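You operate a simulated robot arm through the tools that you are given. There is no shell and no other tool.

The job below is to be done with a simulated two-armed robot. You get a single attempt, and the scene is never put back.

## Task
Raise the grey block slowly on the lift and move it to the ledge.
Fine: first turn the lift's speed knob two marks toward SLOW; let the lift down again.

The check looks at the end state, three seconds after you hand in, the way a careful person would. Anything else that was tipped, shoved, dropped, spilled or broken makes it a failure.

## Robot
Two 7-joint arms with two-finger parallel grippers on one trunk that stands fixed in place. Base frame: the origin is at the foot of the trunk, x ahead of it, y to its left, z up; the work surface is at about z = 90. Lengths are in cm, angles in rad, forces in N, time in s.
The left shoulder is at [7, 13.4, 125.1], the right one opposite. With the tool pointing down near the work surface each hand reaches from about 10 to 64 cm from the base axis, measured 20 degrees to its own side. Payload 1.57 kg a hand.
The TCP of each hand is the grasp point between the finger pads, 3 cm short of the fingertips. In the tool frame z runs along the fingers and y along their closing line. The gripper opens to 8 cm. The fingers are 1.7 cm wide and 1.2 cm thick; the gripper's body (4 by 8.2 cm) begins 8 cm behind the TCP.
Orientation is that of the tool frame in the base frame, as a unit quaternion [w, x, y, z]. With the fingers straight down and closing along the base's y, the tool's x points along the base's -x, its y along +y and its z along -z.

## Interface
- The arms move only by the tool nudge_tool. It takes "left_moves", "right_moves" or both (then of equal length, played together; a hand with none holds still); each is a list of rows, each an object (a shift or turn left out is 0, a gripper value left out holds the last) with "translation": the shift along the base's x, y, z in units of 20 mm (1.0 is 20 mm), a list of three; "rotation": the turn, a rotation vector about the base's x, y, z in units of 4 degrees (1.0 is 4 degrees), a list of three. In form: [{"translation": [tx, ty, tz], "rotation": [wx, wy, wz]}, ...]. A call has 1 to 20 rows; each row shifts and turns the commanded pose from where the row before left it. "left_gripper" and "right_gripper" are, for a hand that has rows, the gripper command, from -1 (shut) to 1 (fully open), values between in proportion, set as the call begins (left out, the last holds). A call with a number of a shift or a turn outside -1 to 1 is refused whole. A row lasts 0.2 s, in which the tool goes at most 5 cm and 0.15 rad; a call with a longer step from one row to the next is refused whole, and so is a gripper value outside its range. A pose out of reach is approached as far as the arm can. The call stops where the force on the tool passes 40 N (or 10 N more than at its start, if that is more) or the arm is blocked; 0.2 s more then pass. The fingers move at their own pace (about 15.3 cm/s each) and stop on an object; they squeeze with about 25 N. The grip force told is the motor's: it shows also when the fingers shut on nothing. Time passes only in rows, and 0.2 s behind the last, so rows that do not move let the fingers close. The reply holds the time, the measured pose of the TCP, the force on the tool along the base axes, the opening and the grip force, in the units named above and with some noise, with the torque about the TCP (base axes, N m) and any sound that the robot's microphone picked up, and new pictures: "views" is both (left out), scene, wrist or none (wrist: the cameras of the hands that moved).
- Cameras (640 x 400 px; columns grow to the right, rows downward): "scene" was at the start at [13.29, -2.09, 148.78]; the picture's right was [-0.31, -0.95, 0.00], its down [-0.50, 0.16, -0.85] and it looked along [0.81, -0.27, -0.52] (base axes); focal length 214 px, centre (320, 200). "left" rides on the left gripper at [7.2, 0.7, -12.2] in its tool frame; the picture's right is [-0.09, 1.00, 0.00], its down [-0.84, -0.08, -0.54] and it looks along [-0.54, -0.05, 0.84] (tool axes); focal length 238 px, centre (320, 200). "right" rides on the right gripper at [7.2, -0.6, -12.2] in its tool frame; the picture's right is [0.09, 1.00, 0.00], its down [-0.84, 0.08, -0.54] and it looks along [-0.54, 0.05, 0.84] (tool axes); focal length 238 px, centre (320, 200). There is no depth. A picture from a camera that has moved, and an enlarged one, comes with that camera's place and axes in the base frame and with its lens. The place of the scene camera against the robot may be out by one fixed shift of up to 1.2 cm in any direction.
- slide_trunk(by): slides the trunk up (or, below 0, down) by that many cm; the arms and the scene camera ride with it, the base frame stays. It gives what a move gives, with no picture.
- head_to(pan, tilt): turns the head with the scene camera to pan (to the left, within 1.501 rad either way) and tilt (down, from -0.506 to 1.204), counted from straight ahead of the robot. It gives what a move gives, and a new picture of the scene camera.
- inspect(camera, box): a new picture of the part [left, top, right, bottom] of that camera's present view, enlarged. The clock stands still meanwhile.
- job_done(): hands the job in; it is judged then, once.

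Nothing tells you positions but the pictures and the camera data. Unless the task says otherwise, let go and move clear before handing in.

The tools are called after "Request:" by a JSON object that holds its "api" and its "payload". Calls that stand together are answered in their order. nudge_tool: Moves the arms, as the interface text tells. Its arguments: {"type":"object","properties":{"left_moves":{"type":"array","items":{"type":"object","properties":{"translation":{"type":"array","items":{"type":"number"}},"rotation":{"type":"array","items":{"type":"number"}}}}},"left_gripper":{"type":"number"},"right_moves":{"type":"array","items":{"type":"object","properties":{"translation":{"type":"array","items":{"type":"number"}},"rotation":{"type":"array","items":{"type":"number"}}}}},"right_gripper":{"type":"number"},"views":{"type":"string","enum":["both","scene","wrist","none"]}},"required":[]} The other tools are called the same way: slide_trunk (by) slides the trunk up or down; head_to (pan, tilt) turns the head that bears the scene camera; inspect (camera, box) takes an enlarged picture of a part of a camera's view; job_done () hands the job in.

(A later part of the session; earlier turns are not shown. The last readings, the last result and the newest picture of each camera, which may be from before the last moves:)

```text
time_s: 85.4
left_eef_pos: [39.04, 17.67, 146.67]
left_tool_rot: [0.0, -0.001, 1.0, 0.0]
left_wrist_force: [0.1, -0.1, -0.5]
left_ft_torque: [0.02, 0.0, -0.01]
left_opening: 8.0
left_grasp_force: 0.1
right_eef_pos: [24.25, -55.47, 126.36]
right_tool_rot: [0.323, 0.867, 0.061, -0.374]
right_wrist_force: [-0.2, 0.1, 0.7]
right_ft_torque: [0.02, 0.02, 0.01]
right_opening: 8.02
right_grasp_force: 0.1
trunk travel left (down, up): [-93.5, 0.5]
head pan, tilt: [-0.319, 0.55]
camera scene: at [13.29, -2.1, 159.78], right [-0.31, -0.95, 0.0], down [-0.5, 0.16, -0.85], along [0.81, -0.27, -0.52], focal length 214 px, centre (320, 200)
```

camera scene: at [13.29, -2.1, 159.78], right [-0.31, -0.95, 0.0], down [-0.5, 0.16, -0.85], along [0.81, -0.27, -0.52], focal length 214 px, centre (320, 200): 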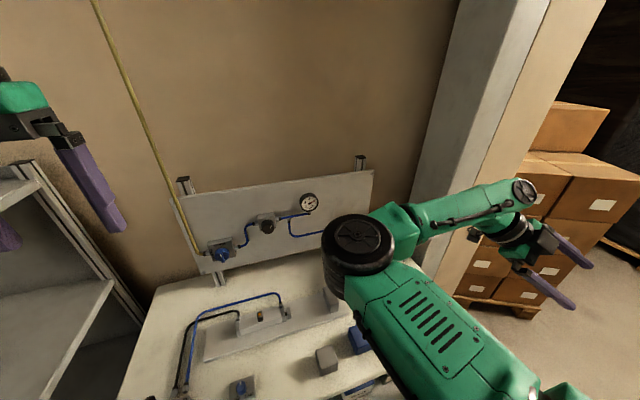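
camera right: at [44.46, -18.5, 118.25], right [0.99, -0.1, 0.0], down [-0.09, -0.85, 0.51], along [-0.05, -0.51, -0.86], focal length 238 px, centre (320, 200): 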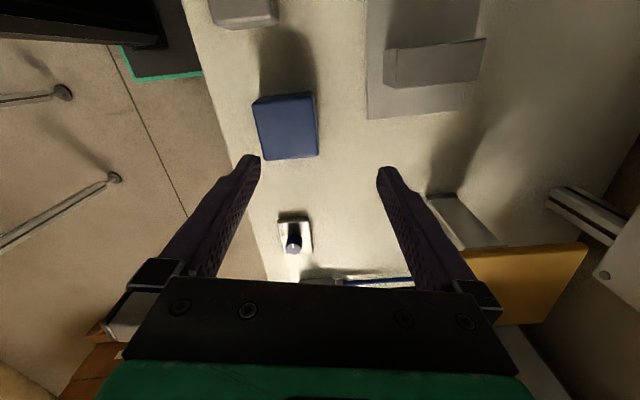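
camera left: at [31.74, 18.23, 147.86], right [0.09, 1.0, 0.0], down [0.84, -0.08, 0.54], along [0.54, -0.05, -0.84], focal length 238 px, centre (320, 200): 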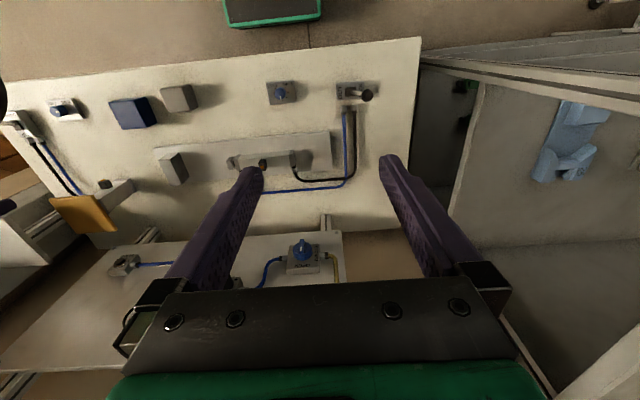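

Unrolling dragged the elbow back, so the wrist must be bent in its other sense. I'll pitch the hand through the forearm's own line to flip the wrist, keeping the wrist about where it is, in clear air on the right.

Request:
{"api": "nudge_tool", "payload": {"right_moves": [{"translation": [0.33, -0.54, 0.3], "rotation": [-0.65, 0.02, 0.75]}, {"translation": [0.36, -0.51, 0.32], "rotation": [-0.65, 0.02, 0.75]}, {"translation": [0.39, -0.47, 0.34], "rotation": [-0.65, 0.02, 0.75]}, {"translation": [0.41, -0.43, 0.36], "rotation": [-0.65, 0.02, 0.75]}, {"translation": [0.43, -0.39, 0.38], "rotation": [-0.65, 0.02, 0.75]}, {"translation": [0.45, -0.35, 0.4], "rotation": [-0.65, 0.02, 0.75]}, {"translation": [0.47, -0.31, 0.41], "rotation": [-0.65, 0.02, 0.75]}, {"translation": [0.49, -0.27, 0.42], "rotation": [-0.65, 0.02, 0.75]}, {"translation": [0.5, -0.22, 0.43], "rotation": [-0.65, 0.02, 0.75]}, {"translation": [0.52, -0.17, 0.44], "rotation": [-0.65, 0.02, 0.75]}, {"translation": [0.52, -0.12, 0.45], "rotation": [-0.65, 0.02, 0.75]}, {"translation": [0.53, -0.08, 0.45], "rotation": [-0.65, 0.02, 0.75]}, {"translation": [0.53, -0.03, 0.45], "rotation": [-0.65, 0.02, 0.75]}, {"translation": [0.53, 0.02, 0.45], "rotation": [-0.65, 0.02, 0.75]}, {"translation": [0.53, 0.07, 0.45], "rotation": [-0.65, 0.02, 0.75]}, {"translation": [0.53, 0.11, 0.45], "rotation": [-0.65, 0.02, 0.75]}, {"translation": [0.52, 0.16, 0.44], "rotation": [-0.65, 0.02, 0.75]}, {"translation": [0.51, 0.21, 0.43], "rotation": [-0.65, 0.02, 0.75]}], "views": "scene"}}

```text
time_s: 89.2
left_eef_pos: [38.94, 17.59, 146.58]
left_tool_rot: [-0.001, 0.0, 1.0, -0.001]
left_wrist_force: [0.7, -0.2, 0.1]
left_ft_torque: [-0.04, 0.0, -0.03]
left_opening: 7.99
left_grasp_force: 0.0
right_eef_pos: [41.47, -61.97, 140.97]
right_tool_rot: [0.759, 0.548, 0.293, -0.194]
right_wrist_force: [0.5, -0.4, 0.2]
right_ft_torque: [0.01, 0.0, 0.0]
right_opening: 8.01
right_grasp_force: 0.0
trunk travel left (down, up): [-93.5, 0.5]
head pan, tilt: [-0.319, 0.55]
camera scene: at [13.31, -2.08, 159.78], right [-0.31, -0.95, 0.0], down [-0.5, 0.16, -0.85], along [0.81, -0.27, -0.52], focal length 214 px, centre (320, 200)
```

scene: 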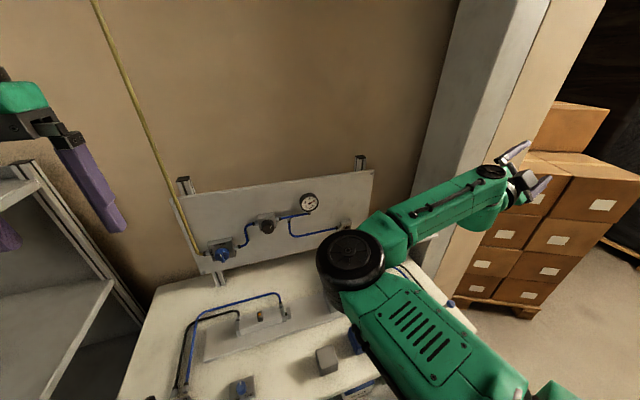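

The hand is in line with the forearm now. I'll continue the pitch past that line.

Request:
{"api": "nudge_tool", "payload": {"right_moves": [{"translation": [0.5, 0.25, 0.42], "rotation": [-0.65, 0.02, 0.75]}, {"translation": [0.48, 0.3, 0.4], "rotation": [-0.65, 0.02, 0.75]}, {"translation": [0.46, 0.34, 0.38], "rotation": [-0.65, 0.02, 0.75]}, {"translation": [0.44, 0.38, 0.37], "rotation": [-0.65, 0.02, 0.75]}, {"translation": [0.43, 0.43, 0.35], "rotation": [-0.65, 0.02, 0.75]}, {"translation": [0.4, 0.46, 0.33], "rotation": [-0.65, 0.02, 0.75]}, {"translation": [0.38, 0.5, 0.31], "rotation": [-0.65, 0.02, 0.75]}, {"translation": [0.35, 0.53, 0.28], "rotation": [-0.65, 0.02, 0.75]}, {"translation": [0.32, 0.56, 0.26], "rotation": [-0.65, 0.02, 0.75]}, {"translation": [0.29, 0.59, 0.23], "rotation": [-0.65, 0.02, 0.75]}, {"translation": [0.26, 0.62, 0.2], "rotation": [-0.65, 0.02, 0.75]}, {"translation": [0.23, 0.64, 0.18], "rotation": [-0.65, 0.02, 0.75]}, {"translation": [0.19, 0.65, 0.15], "rotation": [-0.65, 0.02, 0.75]}, {"translation": [0.15, 0.67, 0.11], "rotation": [-0.65, 0.02, 0.75]}, {"translation": [0.12, 0.68, 0.08], "rotation": [-0.65, 0.02, 0.75]}], "views": "scene"}}

```text
time_s: 92.4
left_eef_pos: [38.93, 17.54, 146.63]
left_tool_rot: [0.0, 0.0, 1.0, 0.0]
left_wrist_force: [-0.1, 0.6, 0.2]
left_ft_torque: [0.02, 0.0, 0.0]
left_opening: 7.96
left_grasp_force: 0.0
right_eef_pos: [51.47, -46.68, 149.08]
right_tool_rot: [0.907, 0.118, 0.405, 0.016]
right_wrist_force: [-0.5, 0.2, 0.7]
right_ft_torque: [0.01, 0.04, -0.02]
right_opening: 8.0
right_grasp_force: 0.0
trunk travel left (down, up): [-93.5, 0.5]
head pan, tilt: [-0.319, 0.55]
camera scene: at [13.23, -2.15, 159.79], right [-0.31, -0.95, 0.0], down [-0.5, 0.16, -0.85], along [0.81, -0.27, -0.52], focal length 214 px, centre (320, 200)
```

scene: 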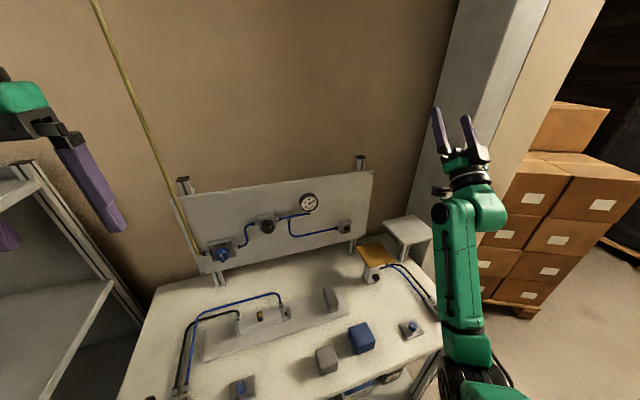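

The elbow has dropped low and outside, which is the posture I wanted, and the tool points forward and up. I'll pitch it over forward to point down, keeping the wrist about fixed; first half.

Request:
{"api": "nudge_tool", "payload": {"right_moves": [{"translation": [0.43, 0.06, -0.55], "rotation": [-0.017, 0.992, 0.12]}, {"translation": [0.39, 0.06, -0.58], "rotation": [-0.017, 0.992, 0.12]}, {"translation": [0.35, 0.06, -0.61], "rotation": [-0.017, 0.992, 0.12]}, {"translation": [0.31, 0.06, -0.63], "rotation": [-0.017, 0.992, 0.12]}, {"translation": [0.26, 0.06, -0.65], "rotation": [-0.017, 0.992, 0.12]}, {"translation": [0.22, 0.06, -0.67], "rotation": [-0.017, 0.992, 0.12]}, {"translation": [0.17, 0.06, -0.68], "rotation": [-0.017, 0.992, 0.12]}, {"translation": [0.12, 0.06, -0.69], "rotation": [-0.017, 0.992, 0.12]}, {"translation": [0.07, 0.06, -0.7], "rotation": [-0.017, 0.992, 0.12]}, {"translation": [0.02, 0.06, -0.7], "rotation": [-0.017, 0.992, 0.12]}, {"translation": [-0.02, 0.06, -0.7], "rotation": [-0.017, 0.992, 0.12]}, {"translation": [-0.07, 0.06, -0.7], "rotation": [-0.017, 0.992, 0.12]}, {"translation": [-0.12, 0.06, -0.69], "rotation": [-0.017, 0.992, 0.12]}, {"translation": [-0.17, 0.06, -0.68], "rotation": [-0.017, 0.992, 0.12]}, {"translation": [-0.22, 0.06, -0.67], "rotation": [-0.017, 0.992, 0.12]}, {"translation": [-0.26, 0.06, -0.65], "rotation": [-0.017, 0.992, 0.12]}], "views": "scene"}}

```text
time_s: 95.8
left_eef_pos: [38.91, 17.57, 146.66]
left_tool_rot: [0.001, 0.0, 1.0, 0.0]
left_wrist_force: [0.0, 0.5, 1.3]
left_ft_torque: [-0.03, 0.01, 0.03]
left_opening: 7.99
left_grasp_force: 0.1
right_eef_pos: [54.34, -44.91, 127.89]
right_tool_rot: [0.556, 0.074, 0.828, 0.005]
right_wrist_force: [0.1, -0.8, 1.1]
right_ft_torque: [0.01, 0.0, 0.02]
right_opening: 7.99
right_grasp_force: 0.1
trunk travel left (down, up): [-93.5, 0.5]
head pan, tilt: [-0.319, 0.55]
camera scene: at [13.26, -2.11, 159.78], right [-0.31, -0.95, 0.0], down [-0.5, 0.16, -0.85], along [0.81, -0.27, -0.52], focal length 214 px, centre (320, 200)
```

scene: 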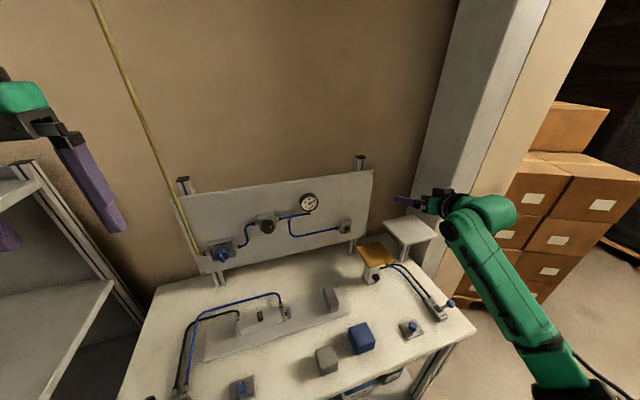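

That's working well. Second half.

Request:
{"api": "nudge_tool", "payload": {"right_moves": [{"translation": [-0.31, 0.06, -0.63], "rotation": [-0.017, 0.992, 0.12]}, {"translation": [-0.35, 0.06, -0.61], "rotation": [-0.017, 0.992, 0.12]}, {"translation": [-0.39, 0.06, -0.58], "rotation": [-0.017, 0.992, 0.12]}, {"translation": [-0.43, 0.06, -0.55], "rotation": [-0.017, 0.992, 0.12]}, {"translation": [-0.47, 0.06, -0.5], "rotation": [-0.017, 0.992, 0.12]}, {"translation": [-0.5, 0.06, -0.4], "rotation": [-0.017, 0.992, 0.12]}, {"translation": [-0.54, 0.1, -0.3], "rotation": [-0.017, 0.992, 0.12]}, {"translation": [-0.57, 0.1, -0.2], "rotation": [-0.017, 0.992, 0.12]}, {"translation": [-0.5, 0.2, 0], "rotation": [-0.017, 0.992, 0.12]}], "views": "both"}}

```text
time_s: 97.8
left_eef_pos: [38.99, 17.55, 146.7]
left_tool_rot: [0.0, 0.001, 1.0, 0.0]
left_wrist_force: [-0.5, 0.3, 0.0]
left_ft_torque: [0.01, 0.0, -0.01]
left_opening: 8.0
left_grasp_force: 0.1
right_eef_pos: [46.38, -43.36, 120.44]
right_tool_rot: [0.275, 0.039, 0.961, -0.003]
right_wrist_force: [-0.3, 0.7, -0.3]
right_ft_torque: [-0.02, -0.01, 0.01]
right_opening: 7.99
right_grasp_force: 0.1
trunk travel left (down, up): [-93.5, 0.5]
head pan, tilt: [-0.319, 0.55]
camera scene: at [13.28, -2.08, 159.78], right [-0.31, -0.95, 0.0], down [-0.5, 0.16, -0.85], along [0.81, -0.27, -0.52], focal length 214 px, centre (320, 200)
camera right: at [33.82, -43.17, 126.93], right [0.0, 1.0, -0.03], down [0.43, 0.03, 0.9], along [0.9, -0.01, -0.43], focal length 238 px, centre (320, 200)
```

scene: 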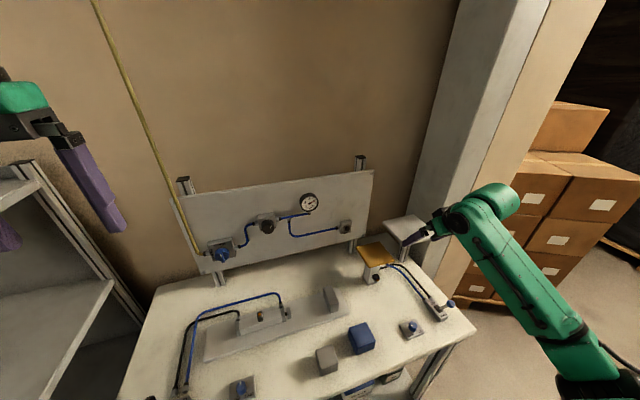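
right: 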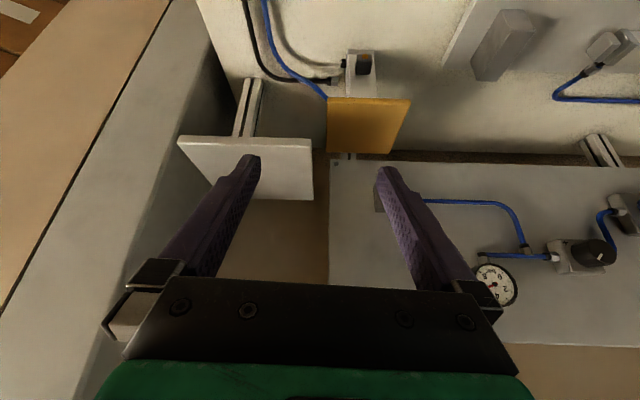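

The tool is down at a 32° forward tilt with the elbow low and outside, good for both the grasp and the ledge. I'll trim a small yaw error and move left toward the grey block.

Request:
{"api": "nudge_tool", "payload": {"right_moves": [{"translation": [-0.23, 0.85, -0.2], "rotation": [-0.07, 0, 0.37]}, {"translation": [-0.23, 0.85, -0.2], "rotation": [-0.07, 0, 0.37]}, {"translation": [-0.23, 0.85, -0.2], "rotation": [-0.07, 0, 0.37]}, {"translation": [-0.23, 0.85, -0.2]}, {"translation": [-0.23, 0.85, -0.2]}, {"translation": [-0.23, 0.85, -0.2]}, {"translation": [-0.23, 0.85, -0.2]}, {"translation": [-0.23, 0.85, -0.2]}, {"translation": [-0.23, 0.85, -0.2]}], "views": "both"}}

```text
time_s: 99.8
left_eef_pos: [39.03, 17.72, 146.69]
left_tool_rot: [0.0, -0.001, 1.0, 0.0]
left_wrist_force: [0.0, 0.2, 1.2]
left_ft_torque: [0.0, 0.02, 0.01]
left_opening: 7.99
left_grasp_force: 0.0
right_eef_pos: [42.22, -27.83, 116.95]
right_tool_rot: [0.276, -0.001, 0.961, 0.001]
right_wrist_force: [0.3, 0.4, -0.5]
right_ft_torque: [0.02, -0.04, 0.03]
right_opening: 8.02
right_grasp_force: 0.1
trunk travel left (down, up): [-93.5, 0.5]
head pan, tilt: [-0.319, 0.55]
camera scene: at [13.31, -1.97, 159.78], right [-0.31, -0.95, 0.0], down [-0.5, 0.16, -0.85], along [0.81, -0.27, -0.52], focal length 214 px, centre (320, 200)
camera right: at [29.74, -28.57, 123.39], right [-0.08, 1.0, -0.05], down [0.42, 0.08, 0.9], along [0.9, 0.05, -0.43], focal length 238 px, centre (320, 200)
```

scene: 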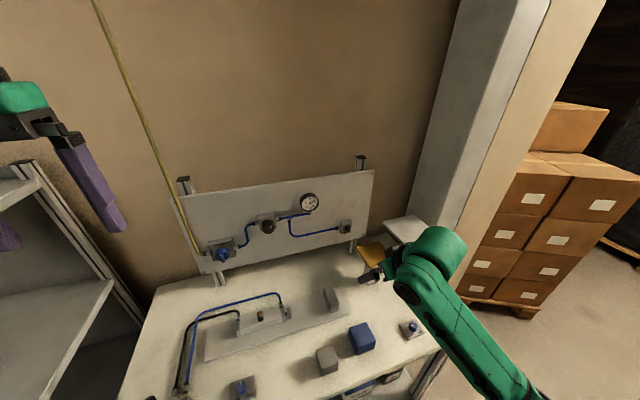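
right: 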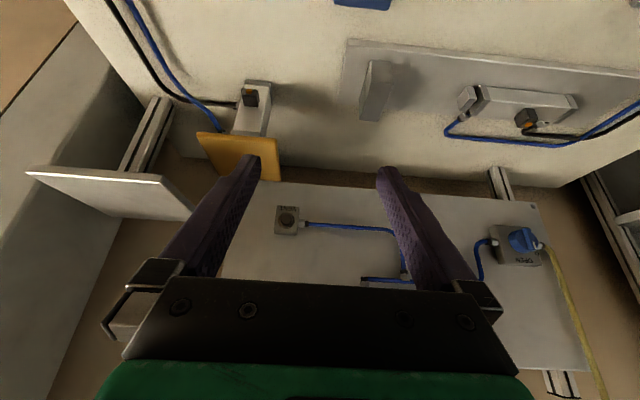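

That works freely now. On to above the grey block.

Request:
{"api": "nudge_tool", "payload": {"right_moves": [{"translation": [-0.2, 0.84, -0.3]}, {"translation": [-0.2, 0.84, -0.3]}, {"translation": [-0.2, 0.84, -0.3]}, {"translation": [-0.2, 0.84, -0.3]}, {"translation": [-0.2, 0.83, -0.5]}, {"translation": [-0.2, 0.83, -0.7]}, {"translation": [-0.2, 0.83, -0.7]}, {"translation": [-0.2, 0.83, -0.7]}, {"translation": [-0.2, 0.83, -0.7]}], "views": "both"}}

```text
time_s: 101.8
left_eef_pos: [38.86, 17.64, 146.64]
left_tool_rot: [0.0, 0.0, 1.0, 0.0]
left_wrist_force: [0.1, -1.0, 0.0]
left_ft_torque: [0.01, 0.0, -0.02]
left_opening: 8.01
left_grasp_force: 0.0
right_eef_pos: [38.61, -13.2, 107.9]
right_tool_rot: [0.276, -0.001, 0.961, 0.001]
right_wrist_force: [-0.4, 0.2, 0.5]
right_ft_torque: [0.02, 0.02, 0.0]
right_opening: 7.97
right_grasp_force: 0.0
trunk travel left (down, up): [-93.5, 0.5]
head pan, tilt: [-0.319, 0.55]
camera scene: at [13.24, -2.01, 159.79], right [-0.31, -0.95, 0.0], down [-0.5, 0.16, -0.85], along [0.81, -0.27, -0.52], focal length 214 px, centre (320, 200)
camera right: at [26.17, -13.85, 114.28], right [-0.08, 1.0, -0.05], down [0.42, 0.08, 0.9], along [0.9, 0.05, -0.43], focal length 238 px, centre (320, 200)
```

scene: 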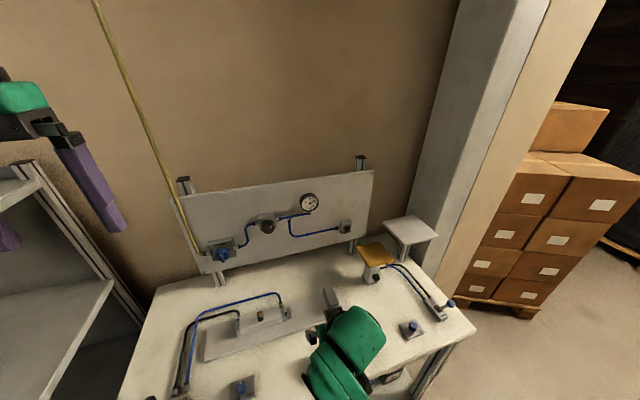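
right: 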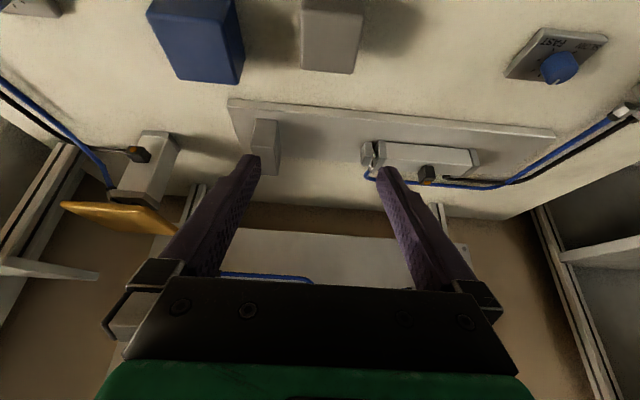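

Request:
{"api": "inspect", "payload": {"camera": "right", "box": [270, 0, 400, 90]}}

```text
4.44 times, centred on (335, 45) of right
camera zoom: at [26.17, -13.85, 114.28], right [-0.08, 1.0, -0.05], down [0.42, 0.08, 0.9], along [0.9, 0.05, -0.43], focal length 1059 px, centre (253, 889)
```

zoom: 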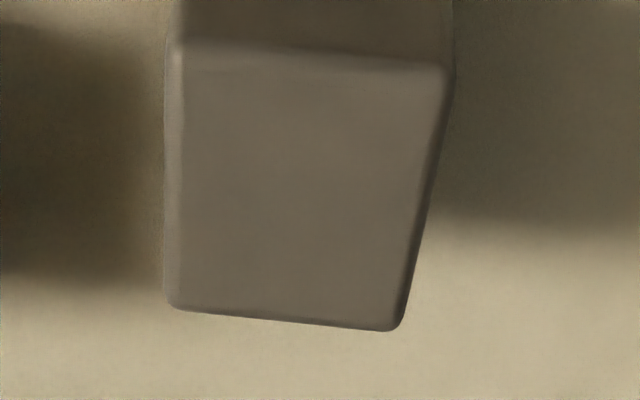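

The block's top face puts its centre at (38.3, -13.05), side 4.6. I'll descend with open fingers on either side of it.

Request:
{"api": "nudge_tool", "payload": {"right_moves": [{"translation": [-0.05, 0.01, -0.85]}, {"translation": [-0.05, 0.01, -0.85]}, {"translation": [-0.05, 0.01, -0.85]}, {"translation": [-0.05, 0.01, -0.85]}, {"translation": [-0.05, 0.01, -0.85]}, {"translation": [-0.05, 0.01, -0.85]}, {"translation": [-0.05, 0.01, -0.85]}], "views": "both"}}

```text
time_s: 103.4
left_eef_pos: [38.95, 17.59, 146.67]
left_tool_rot: [0.0, 0.0, 1.0, 0.0]
left_wrist_force: [-0.6, -1.3, 0.3]
left_ft_torque: [-0.01, 0.01, 0.02]
left_opening: 7.98
left_grasp_force: 0.0
right_eef_pos: [37.97, -12.93, 95.96]
right_tool_rot: [0.277, -0.001, 0.961, 0.001]
right_wrist_force: [0.2, -0.1, -0.9]
right_ft_torque: [0.04, 0.0, -0.02]
right_opening: 8.0
right_grasp_force: 0.0
trunk travel left (down, up): [-93.5, 0.5]
head pan, tilt: [-0.319, 0.55]
camera scene: at [13.29, -2.08, 159.78], right [-0.31, -0.95, 0.0], down [-0.5, 0.16, -0.85], along [0.81, -0.27, -0.52], focal length 214 px, centre (320, 200)
camera right: at [25.49, -13.67, 102.33], right [-0.08, 1.0, -0.05], down [0.42, 0.08, 0.9], along [0.9, 0.05, -0.43], focal length 238 px, centre (320, 200)
```

scene: 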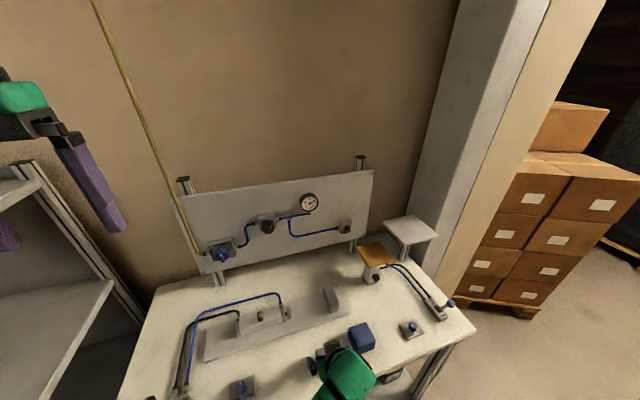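
right: 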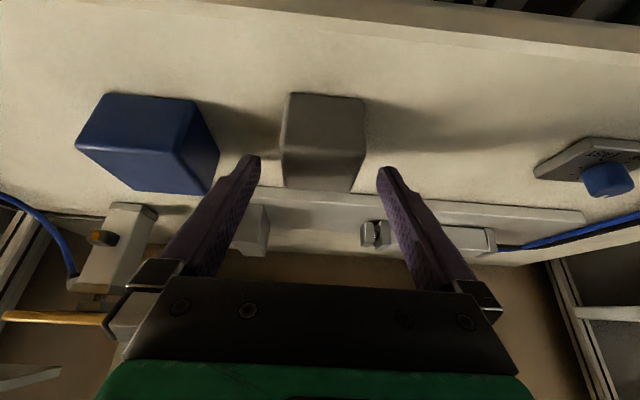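

The block sits between the fingers. I'll make the last descent and close.

Request:
{"api": "nudge_tool", "payload": {"right_moves": [{"translation": [0, 0, -0.6]}, {"translation": [0, 0, -0.58]}], "views": "wrist"}}

Request:
{"api": "nudge_tool", "payload": {"right_moves": [{}, {}, {}], "right_gripper": -1, "views": "wrist"}}

```text
time_s: 104.0
left_eef_pos: [38.96, 17.69, 146.73]
left_tool_rot: [-0.001, 0.0, 1.0, 0.0]
left_wrist_force: [0.5, 0.4, 1.2]
left_ft_torque: [0.0, 0.0, -0.01]
left_opening: 8.0
left_grasp_force: 0.1
right_eef_pos: [37.87, -12.88, 93.59]
right_tool_rot: [0.275, -0.001, 0.961, 0.001]
right_wrist_force: [0.1, 0.5, 0.7]
right_ft_torque: [-0.03, 0.02, 0.01]
right_opening: 7.99
right_grasp_force: 0.0
trunk travel left (down, up): [-93.5, 0.5]
head pan, tilt: [-0.319, 0.55]
camera right: at [25.47, -13.64, 100.02], right [-0.08, 1.0, -0.05], down [0.42, 0.08, 0.9], along [0.9, 0.05, -0.43], focal length 238 px, centre (320, 200)
```

right: 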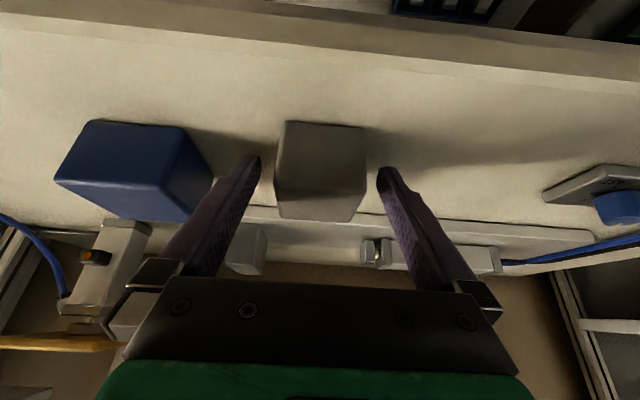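

```text
time_s: 104.8
left_eef_pos: [39.02, 17.6, 146.61]
left_tool_rot: [0.0, 0.0, 1.0, 0.001]
left_wrist_force: [0.2, 0.0, 0.0]
left_ft_torque: [-0.02, 0.01, 0.02]
left_opening: 7.99
left_grasp_force: 0.1
right_eef_pos: [37.95, -12.93, 93.52]
right_tool_rot: [0.276, -0.001, 0.961, 0.002]
right_wrist_force: [-0.9, 0.2, -0.2]
right_ft_torque: [-0.01, 0.02, 0.0]
right_opening: 4.96
right_grasp_force: 24.9
trunk travel left (down, up): [-93.5, 0.5]
head pan, tilt: [-0.319, 0.55]
camera right: at [25.46, -13.62, 100.02], right [-0.08, 1.0, -0.05], down [0.42, 0.08, 0.9], along [0.9, 0.05, -0.43], focal length 238 px, centre (320, 200)
```

right: 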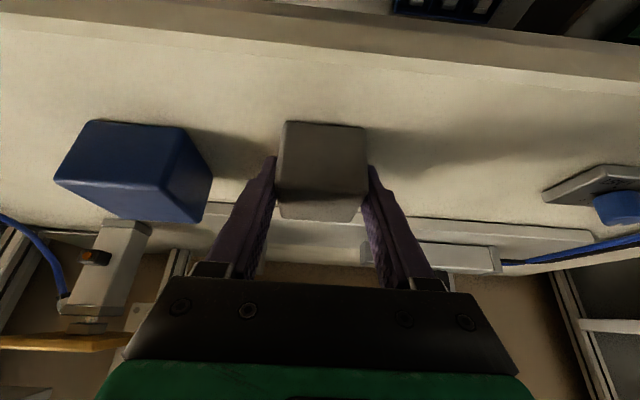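

The block is held at 4.96 cm. I'll lift straight up and check the weight.

Request:
{"api": "nudge_tool", "payload": {"right_moves": [{"translation": [0, 0, 0.3]}, {"translation": [0, 0, 0.4]}, {"translation": [0, 0, 0.5]}, {"translation": [0, 0, 0.6]}, {"translation": [0, 0, 0.6]}], "views": "both"}}

```text
time_s: 106.0
left_eef_pos: [39.13, 17.6, 146.69]
left_tool_rot: [0.0, 0.0, 1.0, 0.0]
left_wrist_force: [0.3, -0.2, 1.1]
left_ft_torque: [0.04, 0.04, -0.02]
left_opening: 7.99
left_grasp_force: 0.1
right_eef_pos: [37.93, -12.9, 98.35]
right_tool_rot: [0.276, -0.001, 0.961, 0.001]
right_wrist_force: [0.5, 0.1, -0.5]
right_ft_torque: [-0.01, -0.02, -0.02]
right_opening: 4.96
right_grasp_force: 25.2
trunk travel left (down, up): [-93.5, 0.5]
head pan, tilt: [-0.319, 0.55]
camera scene: at [13.3, -2.08, 159.78], right [-0.31, -0.95, 0.0], down [-0.5, 0.16, -0.85], along [0.81, -0.27, -0.52], focal length 214 px, centre (320, 200)
camera right: at [25.51, -13.63, 104.89], right [-0.08, 1.0, -0.05], down [0.42, 0.08, 0.9], along [0.9, 0.05, -0.43], focal length 238 px, centre (320, 200)
```

scene: 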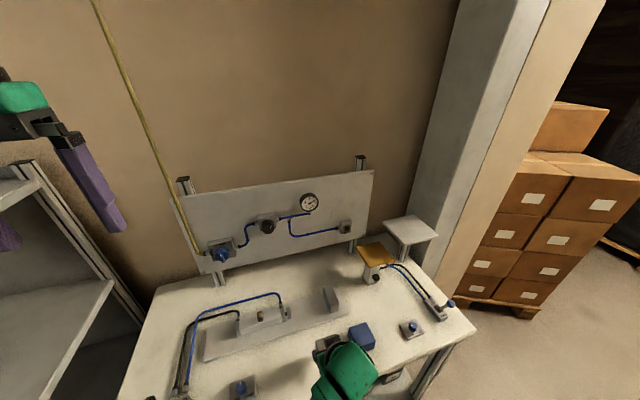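
right: 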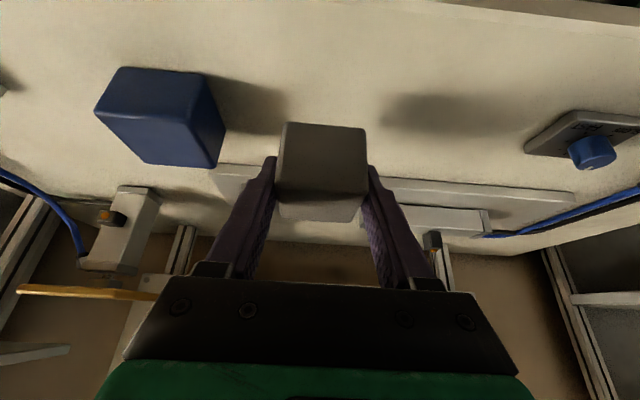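

The block is held, light and level. I'll carry it up and over to above the lift plate.

Request:
{"api": "nudge_tool", "payload": {"right_moves": [{"translation": [0, 0, 0.8]}, {"translation": [0, 0, 0.95]}, {"translation": [0, 0, 0.95]}, {"translation": [0.2, -0.3, 0.95]}, {"translation": [0.6, -0.75, 0.6]}, {"translation": [0.64, -0.79, 0.5]}, {"translation": [0.64, -0.79, 0.5]}, {"translation": [0.64, -0.79, 0.5]}, {"translation": [0.64, -0.79, 0.5]}, {"translation": [0.64, -0.79, 0.5]}, {"translation": [0.64, -0.79, 0.5]}, {"translation": [0.64, -0.79, 0.5]}, {"translation": [0.64, -0.79, 0.5]}, {"translation": [0.64, -0.79, 0.5]}, {"translation": [0.64, -0.79, 0.3]}, {"translation": [0.64, -0.79, 0.3]}, {"translation": [0.64, -0.79, 0]}, {"translation": [0.5, -0.6, 0]}, {"translation": [0.3, -0.4, 0]}], "views": "both"}}

```text
time_s: 110.0
left_eef_pos: [39.08, 17.47, 146.54]
left_tool_rot: [0.0, 0.0, 1.0, 0.0]
left_wrist_force: [-0.8, 0.5, 0.8]
left_ft_torque: [-0.01, -0.02, 0.02]
left_opening: 8.04
left_grasp_force: 0.0
right_eef_pos: [56.53, -36.04, 116.96]
right_tool_rot: [0.277, -0.001, 0.961, 0.002]
right_wrist_force: [-1.0, -0.7, -1.0]
right_ft_torque: [0.02, 0.02, 0.04]
right_opening: 4.97
right_grasp_force: 24.9
trunk travel left (down, up): [-93.5, 0.5]
head pan, tilt: [-0.319, 0.55]
camera scene: at [13.34, -2.14, 159.78], right [-0.31, -0.95, 0.0], down [-0.5, 0.16, -0.85], along [0.81, -0.27, -0.52], focal length 214 px, centre (320, 200)
camera right: at [43.99, -36.8, 123.49], right [-0.08, 1.0, -0.05], down [0.42, 0.08, 0.9], along [0.9, 0.05, -0.43], focal length 238 px, centre (320, 200)
```

scene: 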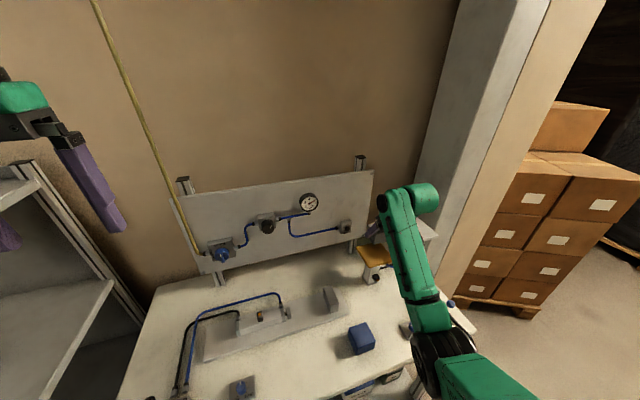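
right: 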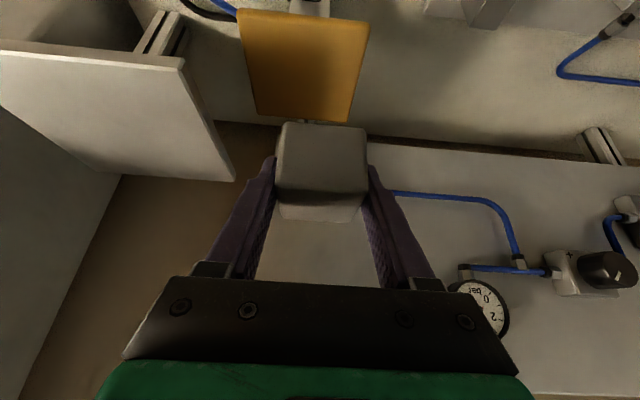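

The plate's centre comes out at about (58.4, -37.9). I'll centre over it and start down.

Request:
{"api": "nudge_tool", "payload": {"right_moves": [{"translation": [0.38, -0.48, 0]}, {"translation": [0.37, -0.47, 0]}, {"translation": [0, 0, -0.6]}, {"translation": [0, 0, -0.7]}, {"translation": [0, 0, -0.7]}, {"translation": [0, 0, -0.5]}, {"translation": [0, 0, -0.4]}], "views": "both"}}

Request:
{"api": "inspect", "payload": {"camera": "scene", "box": [340, 210, 430, 300]}}

Request:
{"api": "inspect", "payload": {"camera": "right", "box": [220, 50, 420, 230]}}

```text
time_s: 111.6
left_eef_pos: [38.98, 17.63, 146.65]
left_tool_rot: [0.0, 0.0, 1.0, 0.0]
left_wrist_force: [-0.1, 1.0, -0.4]
left_ft_torque: [-0.01, 0.02, -0.04]
left_opening: 7.99
left_grasp_force: 0.1
right_eef_pos: [58.12, -37.86, 111.18]
right_tool_rot: [0.276, -0.001, 0.961, 0.002]
right_wrist_force: [-0.3, -1.3, -0.9]
right_ft_torque: [0.02, 0.05, -0.03]
right_opening: 4.98
right_grasp_force: 25.1
trunk travel left (down, up): [-93.5, 0.5]
head pan, tilt: [-0.319, 0.55]
camera scene: at [13.31, -2.1, 159.78], right [-0.31, -0.95, 0.0], down [-0.5, 0.16, -0.85], along [0.81, -0.27, -0.52], focal length 214 px, centre (320, 200)
camera right: at [45.54, -38.63, 117.7], right [-0.08, 1.0, -0.05], down [0.42, 0.08, 0.9], along [0.9, 0.05, -0.43], focal length 238 px, centre (320, 200)
```

scene: 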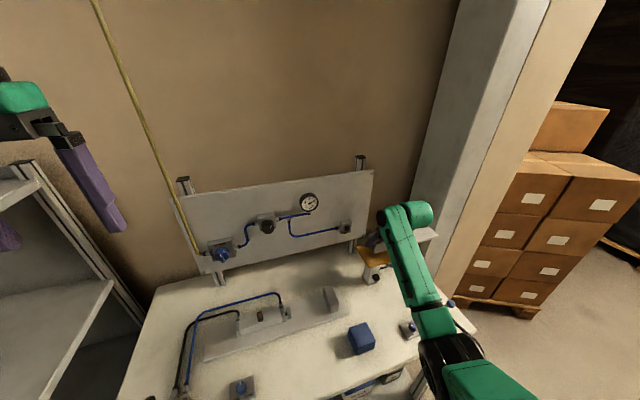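
right: 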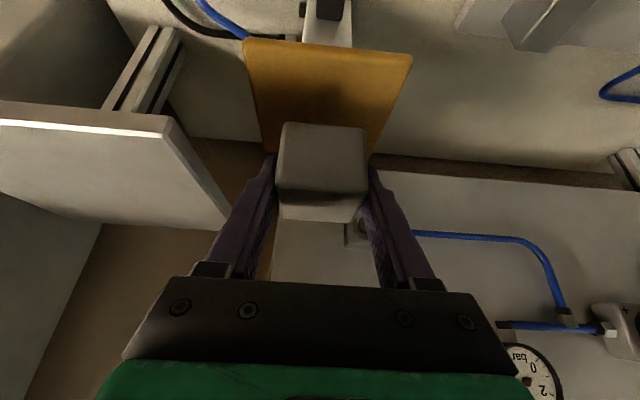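

```text
4.44 times, centred on (385, 255) of scene
camera zoom: at [13.31, -2.1, 159.78], right [-0.31, -0.95, 0.0], down [-0.5, 0.16, -0.85], along [0.81, -0.27, -0.52], focal length 953 px, centre (31, -44)
```

zoom: 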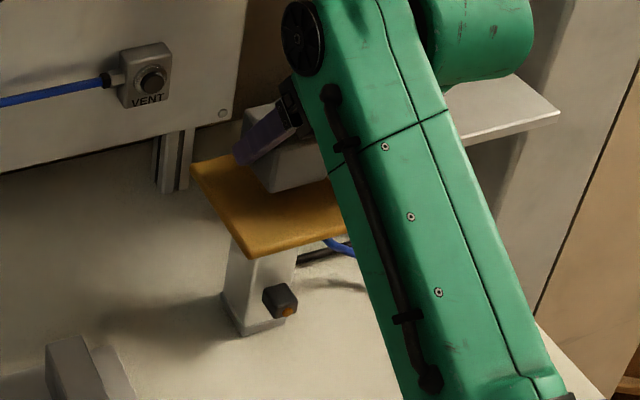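

```text
2.22 times, centred on (320, 140) of right
camera zoom: at [45.54, -38.63, 117.7], right [-0.08, 1.0, -0.05], down [0.42, 0.08, 0.9], along [0.9, 0.05, -0.43], focal length 530 px, centre (320, 333)
```

zoom: 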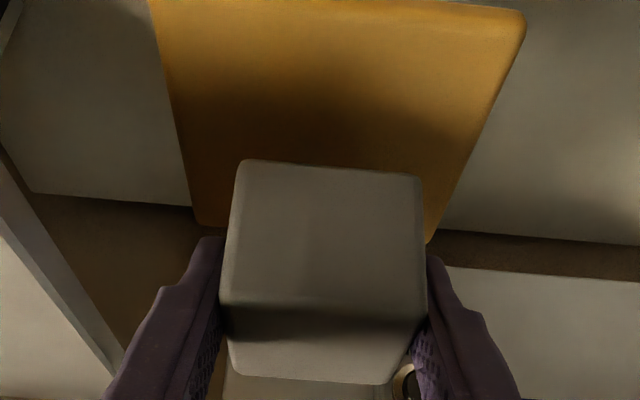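

The plate top is around z 104–105, so contact should come with the TCP near 108. I'll lower gently, watching the force.

Request:
{"api": "nudge_tool", "payload": {"right_moves": [{"translation": [0, 0, -0.5]}, {"translation": [0, 0, -0.3]}, {"translation": [0, 0, -0.2]}], "views": "none"}}

Request:
{"api": "nudge_tool", "payload": {"right_moves": [{"translation": [0, 0, -0.15]}, {"translation": [0, 0, -0.15]}], "views": "none"}}

Request:
{"api": "inspect", "payload": {"camera": "scene", "box": [360, 230, 400, 270]}}

```text
time_s: 112.4
left_eef_pos: [39.06, 17.48, 146.63]
left_tool_rot: [0.0, 0.0, 1.0, 0.0]
left_wrist_force: [0.0, 0.0, 0.2]
left_ft_torque: [0.01, 0.0, 0.0]
left_opening: 8.0
left_grasp_force: 0.0
right_eef_pos: [57.93, -37.88, 109.21]
right_tool_rot: [0.276, -0.001, 0.961, 0.001]
right_wrist_force: [0.6, 0.2, -0.9]
right_ft_torque: [-0.05, 0.0, -0.01]
right_opening: 4.95
right_grasp_force: 24.5
trunk travel left (down, up): [-93.5, 0.5]
head pan, tilt: [-0.319, 0.55]
```

```text
time_s: 113.0
left_eef_pos: [39.04, 17.59, 146.57]
left_tool_rot: [0.0, 0.0, 1.0, 0.0]
left_wrist_force: [-0.5, 0.5, -0.6]
left_ft_torque: [-0.01, -0.03, -0.02]
left_opening: 8.0
left_grasp_force: 0.1
right_eef_pos: [58.1, -37.89, 108.68]
right_tool_rot: [0.276, 0.0, 0.961, 0.001]
right_wrist_force: [-0.2, -0.3, -0.6]
right_ft_torque: [0.0, 0.01, 0.0]
right_opening: 4.94
right_grasp_force: 24.8
trunk travel left (down, up): [-93.5, 0.5]
head pan, tilt: [-0.319, 0.55]
```

```text
10.00 times, centred on (380, 250) of scene
camera zoom: at [13.33, -2.12, 159.78], right [-0.31, -0.95, 0.0], down [-0.5, 0.16, -0.85], along [0.81, -0.27, -0.52], focal length 2145 px, centre (-280, -300)
```

zoom: 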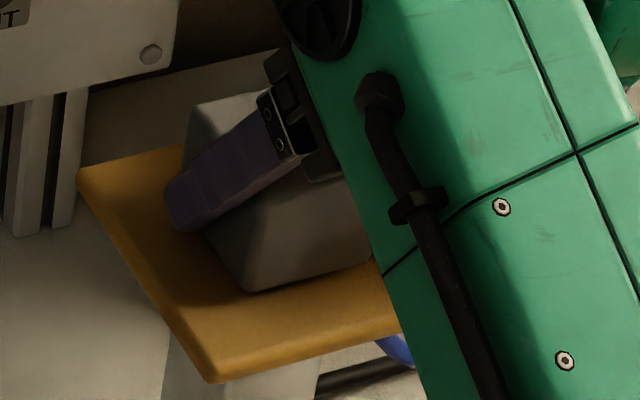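

No contact yet. I'll continue in small steps.

Request:
{"api": "nudge_tool", "payload": {"right_moves": [{"translation": [0, 0, -0.1]}, {"translation": [0, 0, -0.1]}], "views": "none"}}

Request:
{"api": "nudge_tool", "payload": {"right_moves": [{"translation": [0, 0, -0.08]}, {"translation": [0, 0, -0.07]}], "views": "none"}}

```text
time_s: 113.6
left_eef_pos: [38.94, 17.49, 146.66]
left_tool_rot: [0.0, 0.0, 1.0, 0.0]
left_wrist_force: [1.5, 1.0, -0.3]
left_ft_torque: [-0.01, 0.0, 0.02]
left_opening: 8.0
left_grasp_force: 0.0
right_eef_pos: [58.03, -37.94, 108.31]
right_tool_rot: [0.277, -0.001, 0.961, 0.002]
right_wrist_force: [0.2, -1.2, 0.8]
right_ft_torque: [-0.08, 0.04, 0.01]
right_opening: 4.99
right_grasp_force: 24.8
trunk travel left (down, up): [-93.5, 0.5]
head pan, tilt: [-0.319, 0.55]
```

```text
time_s: 114.2
left_eef_pos: [38.83, 17.67, 146.66]
left_tool_rot: [0.001, 0.0, 1.0, 0.0]
left_wrist_force: [0.0, -0.6, 0.0]
left_ft_torque: [0.02, 0.01, -0.03]
left_opening: 8.0
left_grasp_force: 0.0
right_eef_pos: [57.93, -37.87, 108.24]
right_tool_rot: [0.279, -0.001, 0.96, 0.001]
right_wrist_force: [1.7, -1.9, 11.3]
right_ft_torque: [-0.01, 0.19, 0.05]
right_opening: 4.96
right_grasp_force: 24.6
trunk travel left (down, up): [-93.5, 0.5]
head pan, tilt: [-0.319, 0.55]
```

Contact at TCP 108.25 with 11 N. I'll ease up a hair, open, and withdraw along the tool's axis.

Request:
{"api": "nudge_tool", "payload": {"right_moves": [{"translation": [0, 0, 0.03]}], "views": "none"}}

Request:
{"api": "nudge_tool", "payload": {"right_moves": [{}, {}, {}], "right_gripper": 1, "views": "wrist"}}

```text
time_s: 114.6
left_eef_pos: [38.83, 17.72, 146.76]
left_tool_rot: [0.001, -0.001, 1.0, 0.0]
left_wrist_force: [0.1, -0.1, -0.7]
left_ft_torque: [0.0, -0.02, 0.04]
left_opening: 8.0
left_grasp_force: 0.1
right_eef_pos: [57.93, -37.91, 108.23]
right_tool_rot: [0.277, -0.001, 0.961, 0.0]
right_wrist_force: [4.1, -3.7, 13.6]
right_ft_torque: [-0.09, 0.16, 0.04]
right_opening: 4.95
right_grasp_force: 24.9
trunk travel left (down, up): [-93.5, 0.5]
head pan, tilt: [-0.319, 0.55]
```

```text
time_s: 115.4
left_eef_pos: [39.04, 17.56, 146.62]
left_tool_rot: [0.0, 0.0, 1.0, 0.001]
left_wrist_force: [-0.6, -1.9, 0.2]
left_ft_torque: [-0.02, 0.02, -0.01]
left_opening: 7.99
left_grasp_force: 0.0
right_eef_pos: [57.93, -37.81, 108.0]
right_tool_rot: [0.276, -0.001, 0.961, 0.002]
right_wrist_force: [-0.4, 1.0, 0.9]
right_ft_torque: [0.0, -0.01, 0.04]
right_opening: 7.98
right_grasp_force: 0.0
trunk travel left (down, up): [-93.5, 0.5]
head pan, tilt: [-0.319, 0.55]
camera right: at [45.49, -38.59, 114.47], right [-0.08, 1.0, -0.05], down [0.42, 0.08, 0.9], along [0.9, 0.05, -0.43], focal length 238 px, centre (320, 200)
```

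right: 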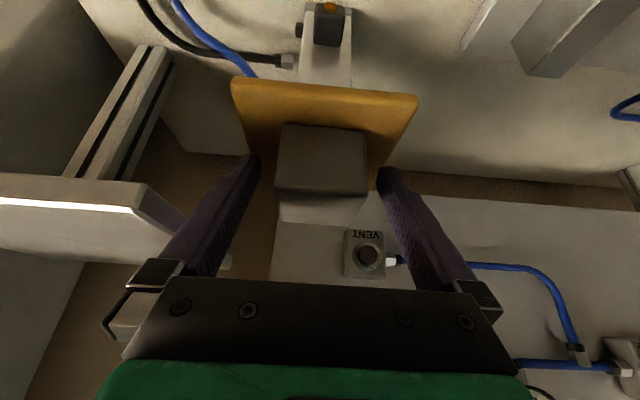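

The block is standing on the plate. I'll back away up and toward the robot.

Request:
{"api": "nudge_tool", "payload": {"right_moves": [{"translation": [-0.25, 0, 0.4]}, {"translation": [-0.5, 0, 0.8]}, {"translation": [-0.5, 0, 0.8]}, {"translation": [-0.5, 0, 0.8]}, {"translation": [-0.5, 0, 0.8]}, {"translation": [-0.6, 0, 0.3]}, {"translation": [-0.6, 0, 0.3]}], "views": "both"}}

Request:
{"api": "inspect", "payload": {"camera": "scene", "box": [340, 210, 480, 340]}}

Request:
{"api": "inspect", "payload": {"camera": "right", "box": [180, 0, 420, 200]}}

```text
time_s: 117.0
left_eef_pos: [38.8, 17.52, 146.71]
left_tool_rot: [0.0, 0.0, 1.0, 0.001]
left_wrist_force: [0.3, 0.3, -0.3]
left_ft_torque: [0.03, 0.02, 0.03]
left_opening: 8.02
left_grasp_force: 0.1
right_eef_pos: [51.0, -37.98, 116.44]
right_tool_rot: [0.275, 0.0, 0.961, 0.001]
right_wrist_force: [0.0, -0.2, 0.1]
right_ft_torque: [-0.02, -0.03, 0.03]
right_opening: 8.0
right_grasp_force: 0.0
trunk travel left (down, up): [-93.5, 0.5]
head pan, tilt: [-0.319, 0.55]
camera scene: at [13.22, -2.1, 159.79], right [-0.31, -0.95, 0.0], down [-0.5, 0.16, -0.85], along [0.81, -0.27, -0.52], focal length 214 px, centre (320, 200)
camera right: at [38.54, -38.67, 122.91], right [-0.08, 1.0, -0.05], down [0.42, 0.08, 0.9], along [0.9, 0.05, -0.43], focal length 238 px, centre (320, 200)
```

scene: 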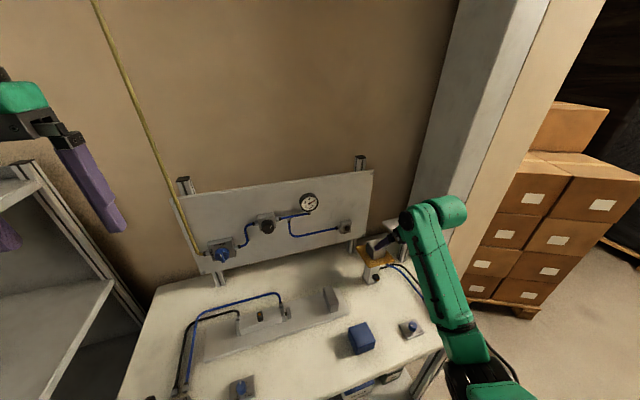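
right: 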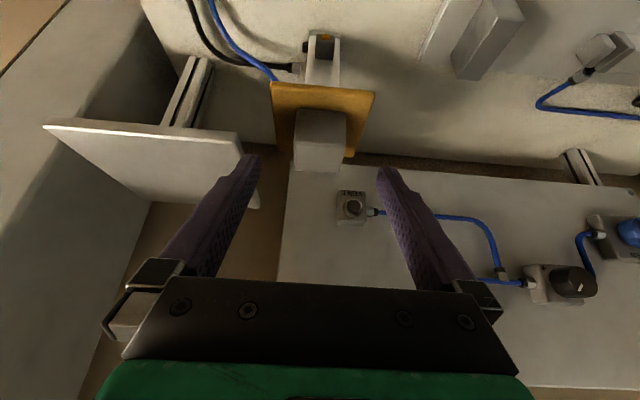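

```text
3.08 times, centred on (410, 275) of scene
camera zoom: at [13.22, -2.1, 159.79], right [-0.31, -0.95, 0.0], down [-0.5, 0.16, -0.85], along [0.81, -0.27, -0.52], focal length 660 px, centre (43, -31)
```

zoom: 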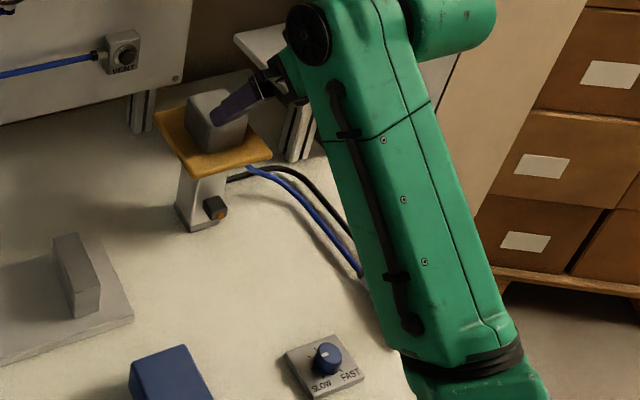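

```text
2.00 times, centred on (300, 100) of right
camera zoom: at [38.54, -38.67, 122.91], right [-0.08, 1.0, -0.05], down [0.42, 0.08, 0.9], along [0.9, 0.05, -0.43], focal length 477 px, centre (360, 400)
```

zoom: 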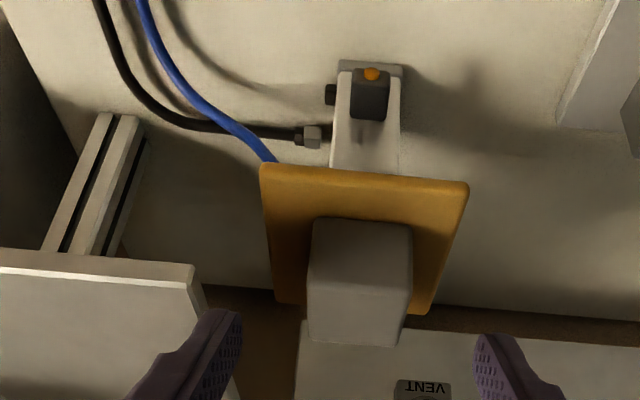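

The block stands near the plate's centre and the speed knob still reads two marks toward SLOW. Next is the UP/DOWN lever: I'll bring closed fingers behind it on the robot's side and check its position.

Request:
{"api": "nudge_tool", "payload": {"right_moves": [{"translation": [-0.7, 0, 0.1]}, {"translation": [-0.8, -0.6, 0]}, {"translation": [-0.8, -0.6, 0]}, {"translation": [-0.8, -0.6, 0]}, {"translation": [-0.8, -0.6, 0]}, {"translation": [-0.8, -0.6, 0]}, {"translation": [-0.8, -0.6, 0]}, {"translation": [-0.8, -0.6, 0]}, {"translation": [-0.8, -0.6, 0]}, {"translation": [-0.8, -0.6, 0]}, {"translation": [-0.8, -0.6, 0]}, {"translation": [-0.8, -0.6, 0]}, {"translation": [-0.2, -0.6, 0]}], "right_gripper": -1, "views": "both"}}

```text
time_s: 119.8
left_eef_pos: [38.9, 17.63, 146.69]
left_tool_rot: [0.001, 0.0, 1.0, 0.0]
left_wrist_force: [0.4, 0.7, 0.5]
left_ft_torque: [-0.01, -0.02, 0.02]
left_opening: 7.98
left_grasp_force: 0.0
right_eef_pos: [31.67, -52.45, 116.7]
right_tool_rot: [0.276, -0.002, 0.961, 0.002]
right_wrist_force: [0.1, 0.5, 0.7]
right_ft_torque: [0.02, -0.03, 0.0]
right_opening: 0.0
right_grasp_force: 21.1
trunk travel left (down, up): [-93.5, 0.5]
head pan, tilt: [-0.319, 0.55]
camera scene: at [13.27, -2.16, 159.78], right [-0.31, -0.95, 0.0], down [-0.5, 0.16, -0.85], along [0.81, -0.27, -0.52], focal length 214 px, centre (320, 200)
camera right: at [19.21, -53.18, 123.13], right [-0.08, 1.0, -0.05], down [0.42, 0.08, 0.9], along [0.9, 0.05, -0.43], focal length 238 px, centre (320, 200)
```

scene: 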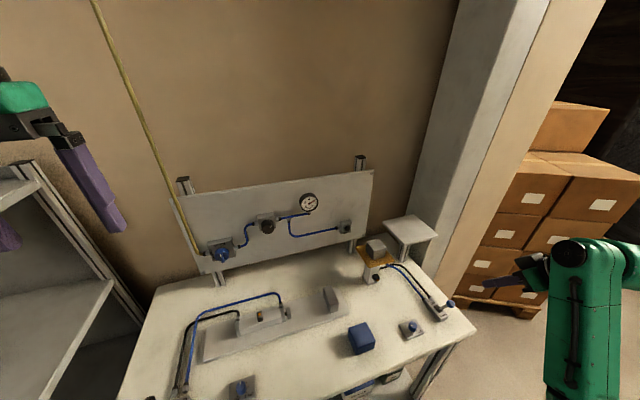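
right: 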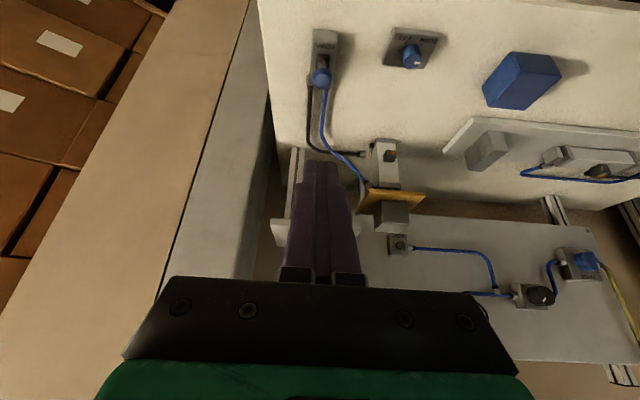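

Request:
{"api": "inspect", "payload": {"camera": "right", "box": [280, 20, 380, 120]}}

Request:
{"api": "inspect", "payload": {"camera": "scene", "box": [350, 230, 470, 340]}}

```text
4.00 times, centred on (330, 70) of right
camera zoom: at [19.21, -53.18, 123.13], right [-0.08, 1.0, -0.05], down [0.42, 0.08, 0.9], along [0.9, 0.05, -0.43], focal length 953 px, centre (280, 720)
```

zoom: 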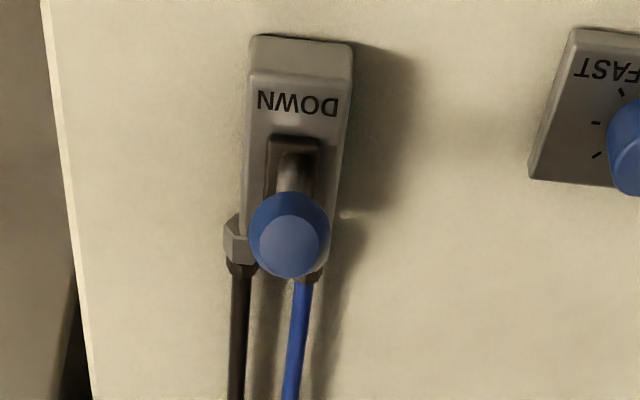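

```text
3.64 times, centred on (410, 285) of scene
camera zoom: at [13.27, -2.16, 159.78], right [-0.31, -0.95, 0.0], down [-0.5, 0.16, -0.85], along [0.81, -0.27, -0.52], focal length 780 px, centre (-7, -109)
```

zoom: 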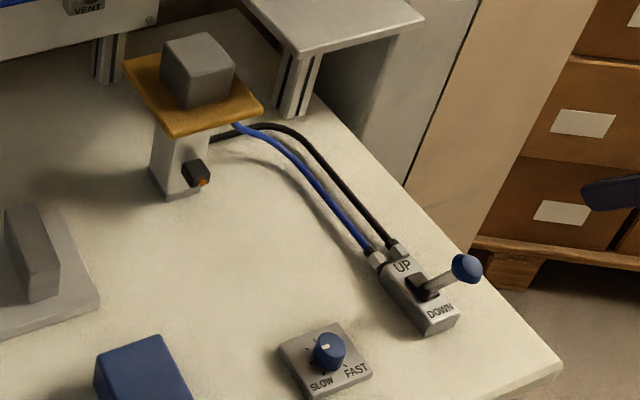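

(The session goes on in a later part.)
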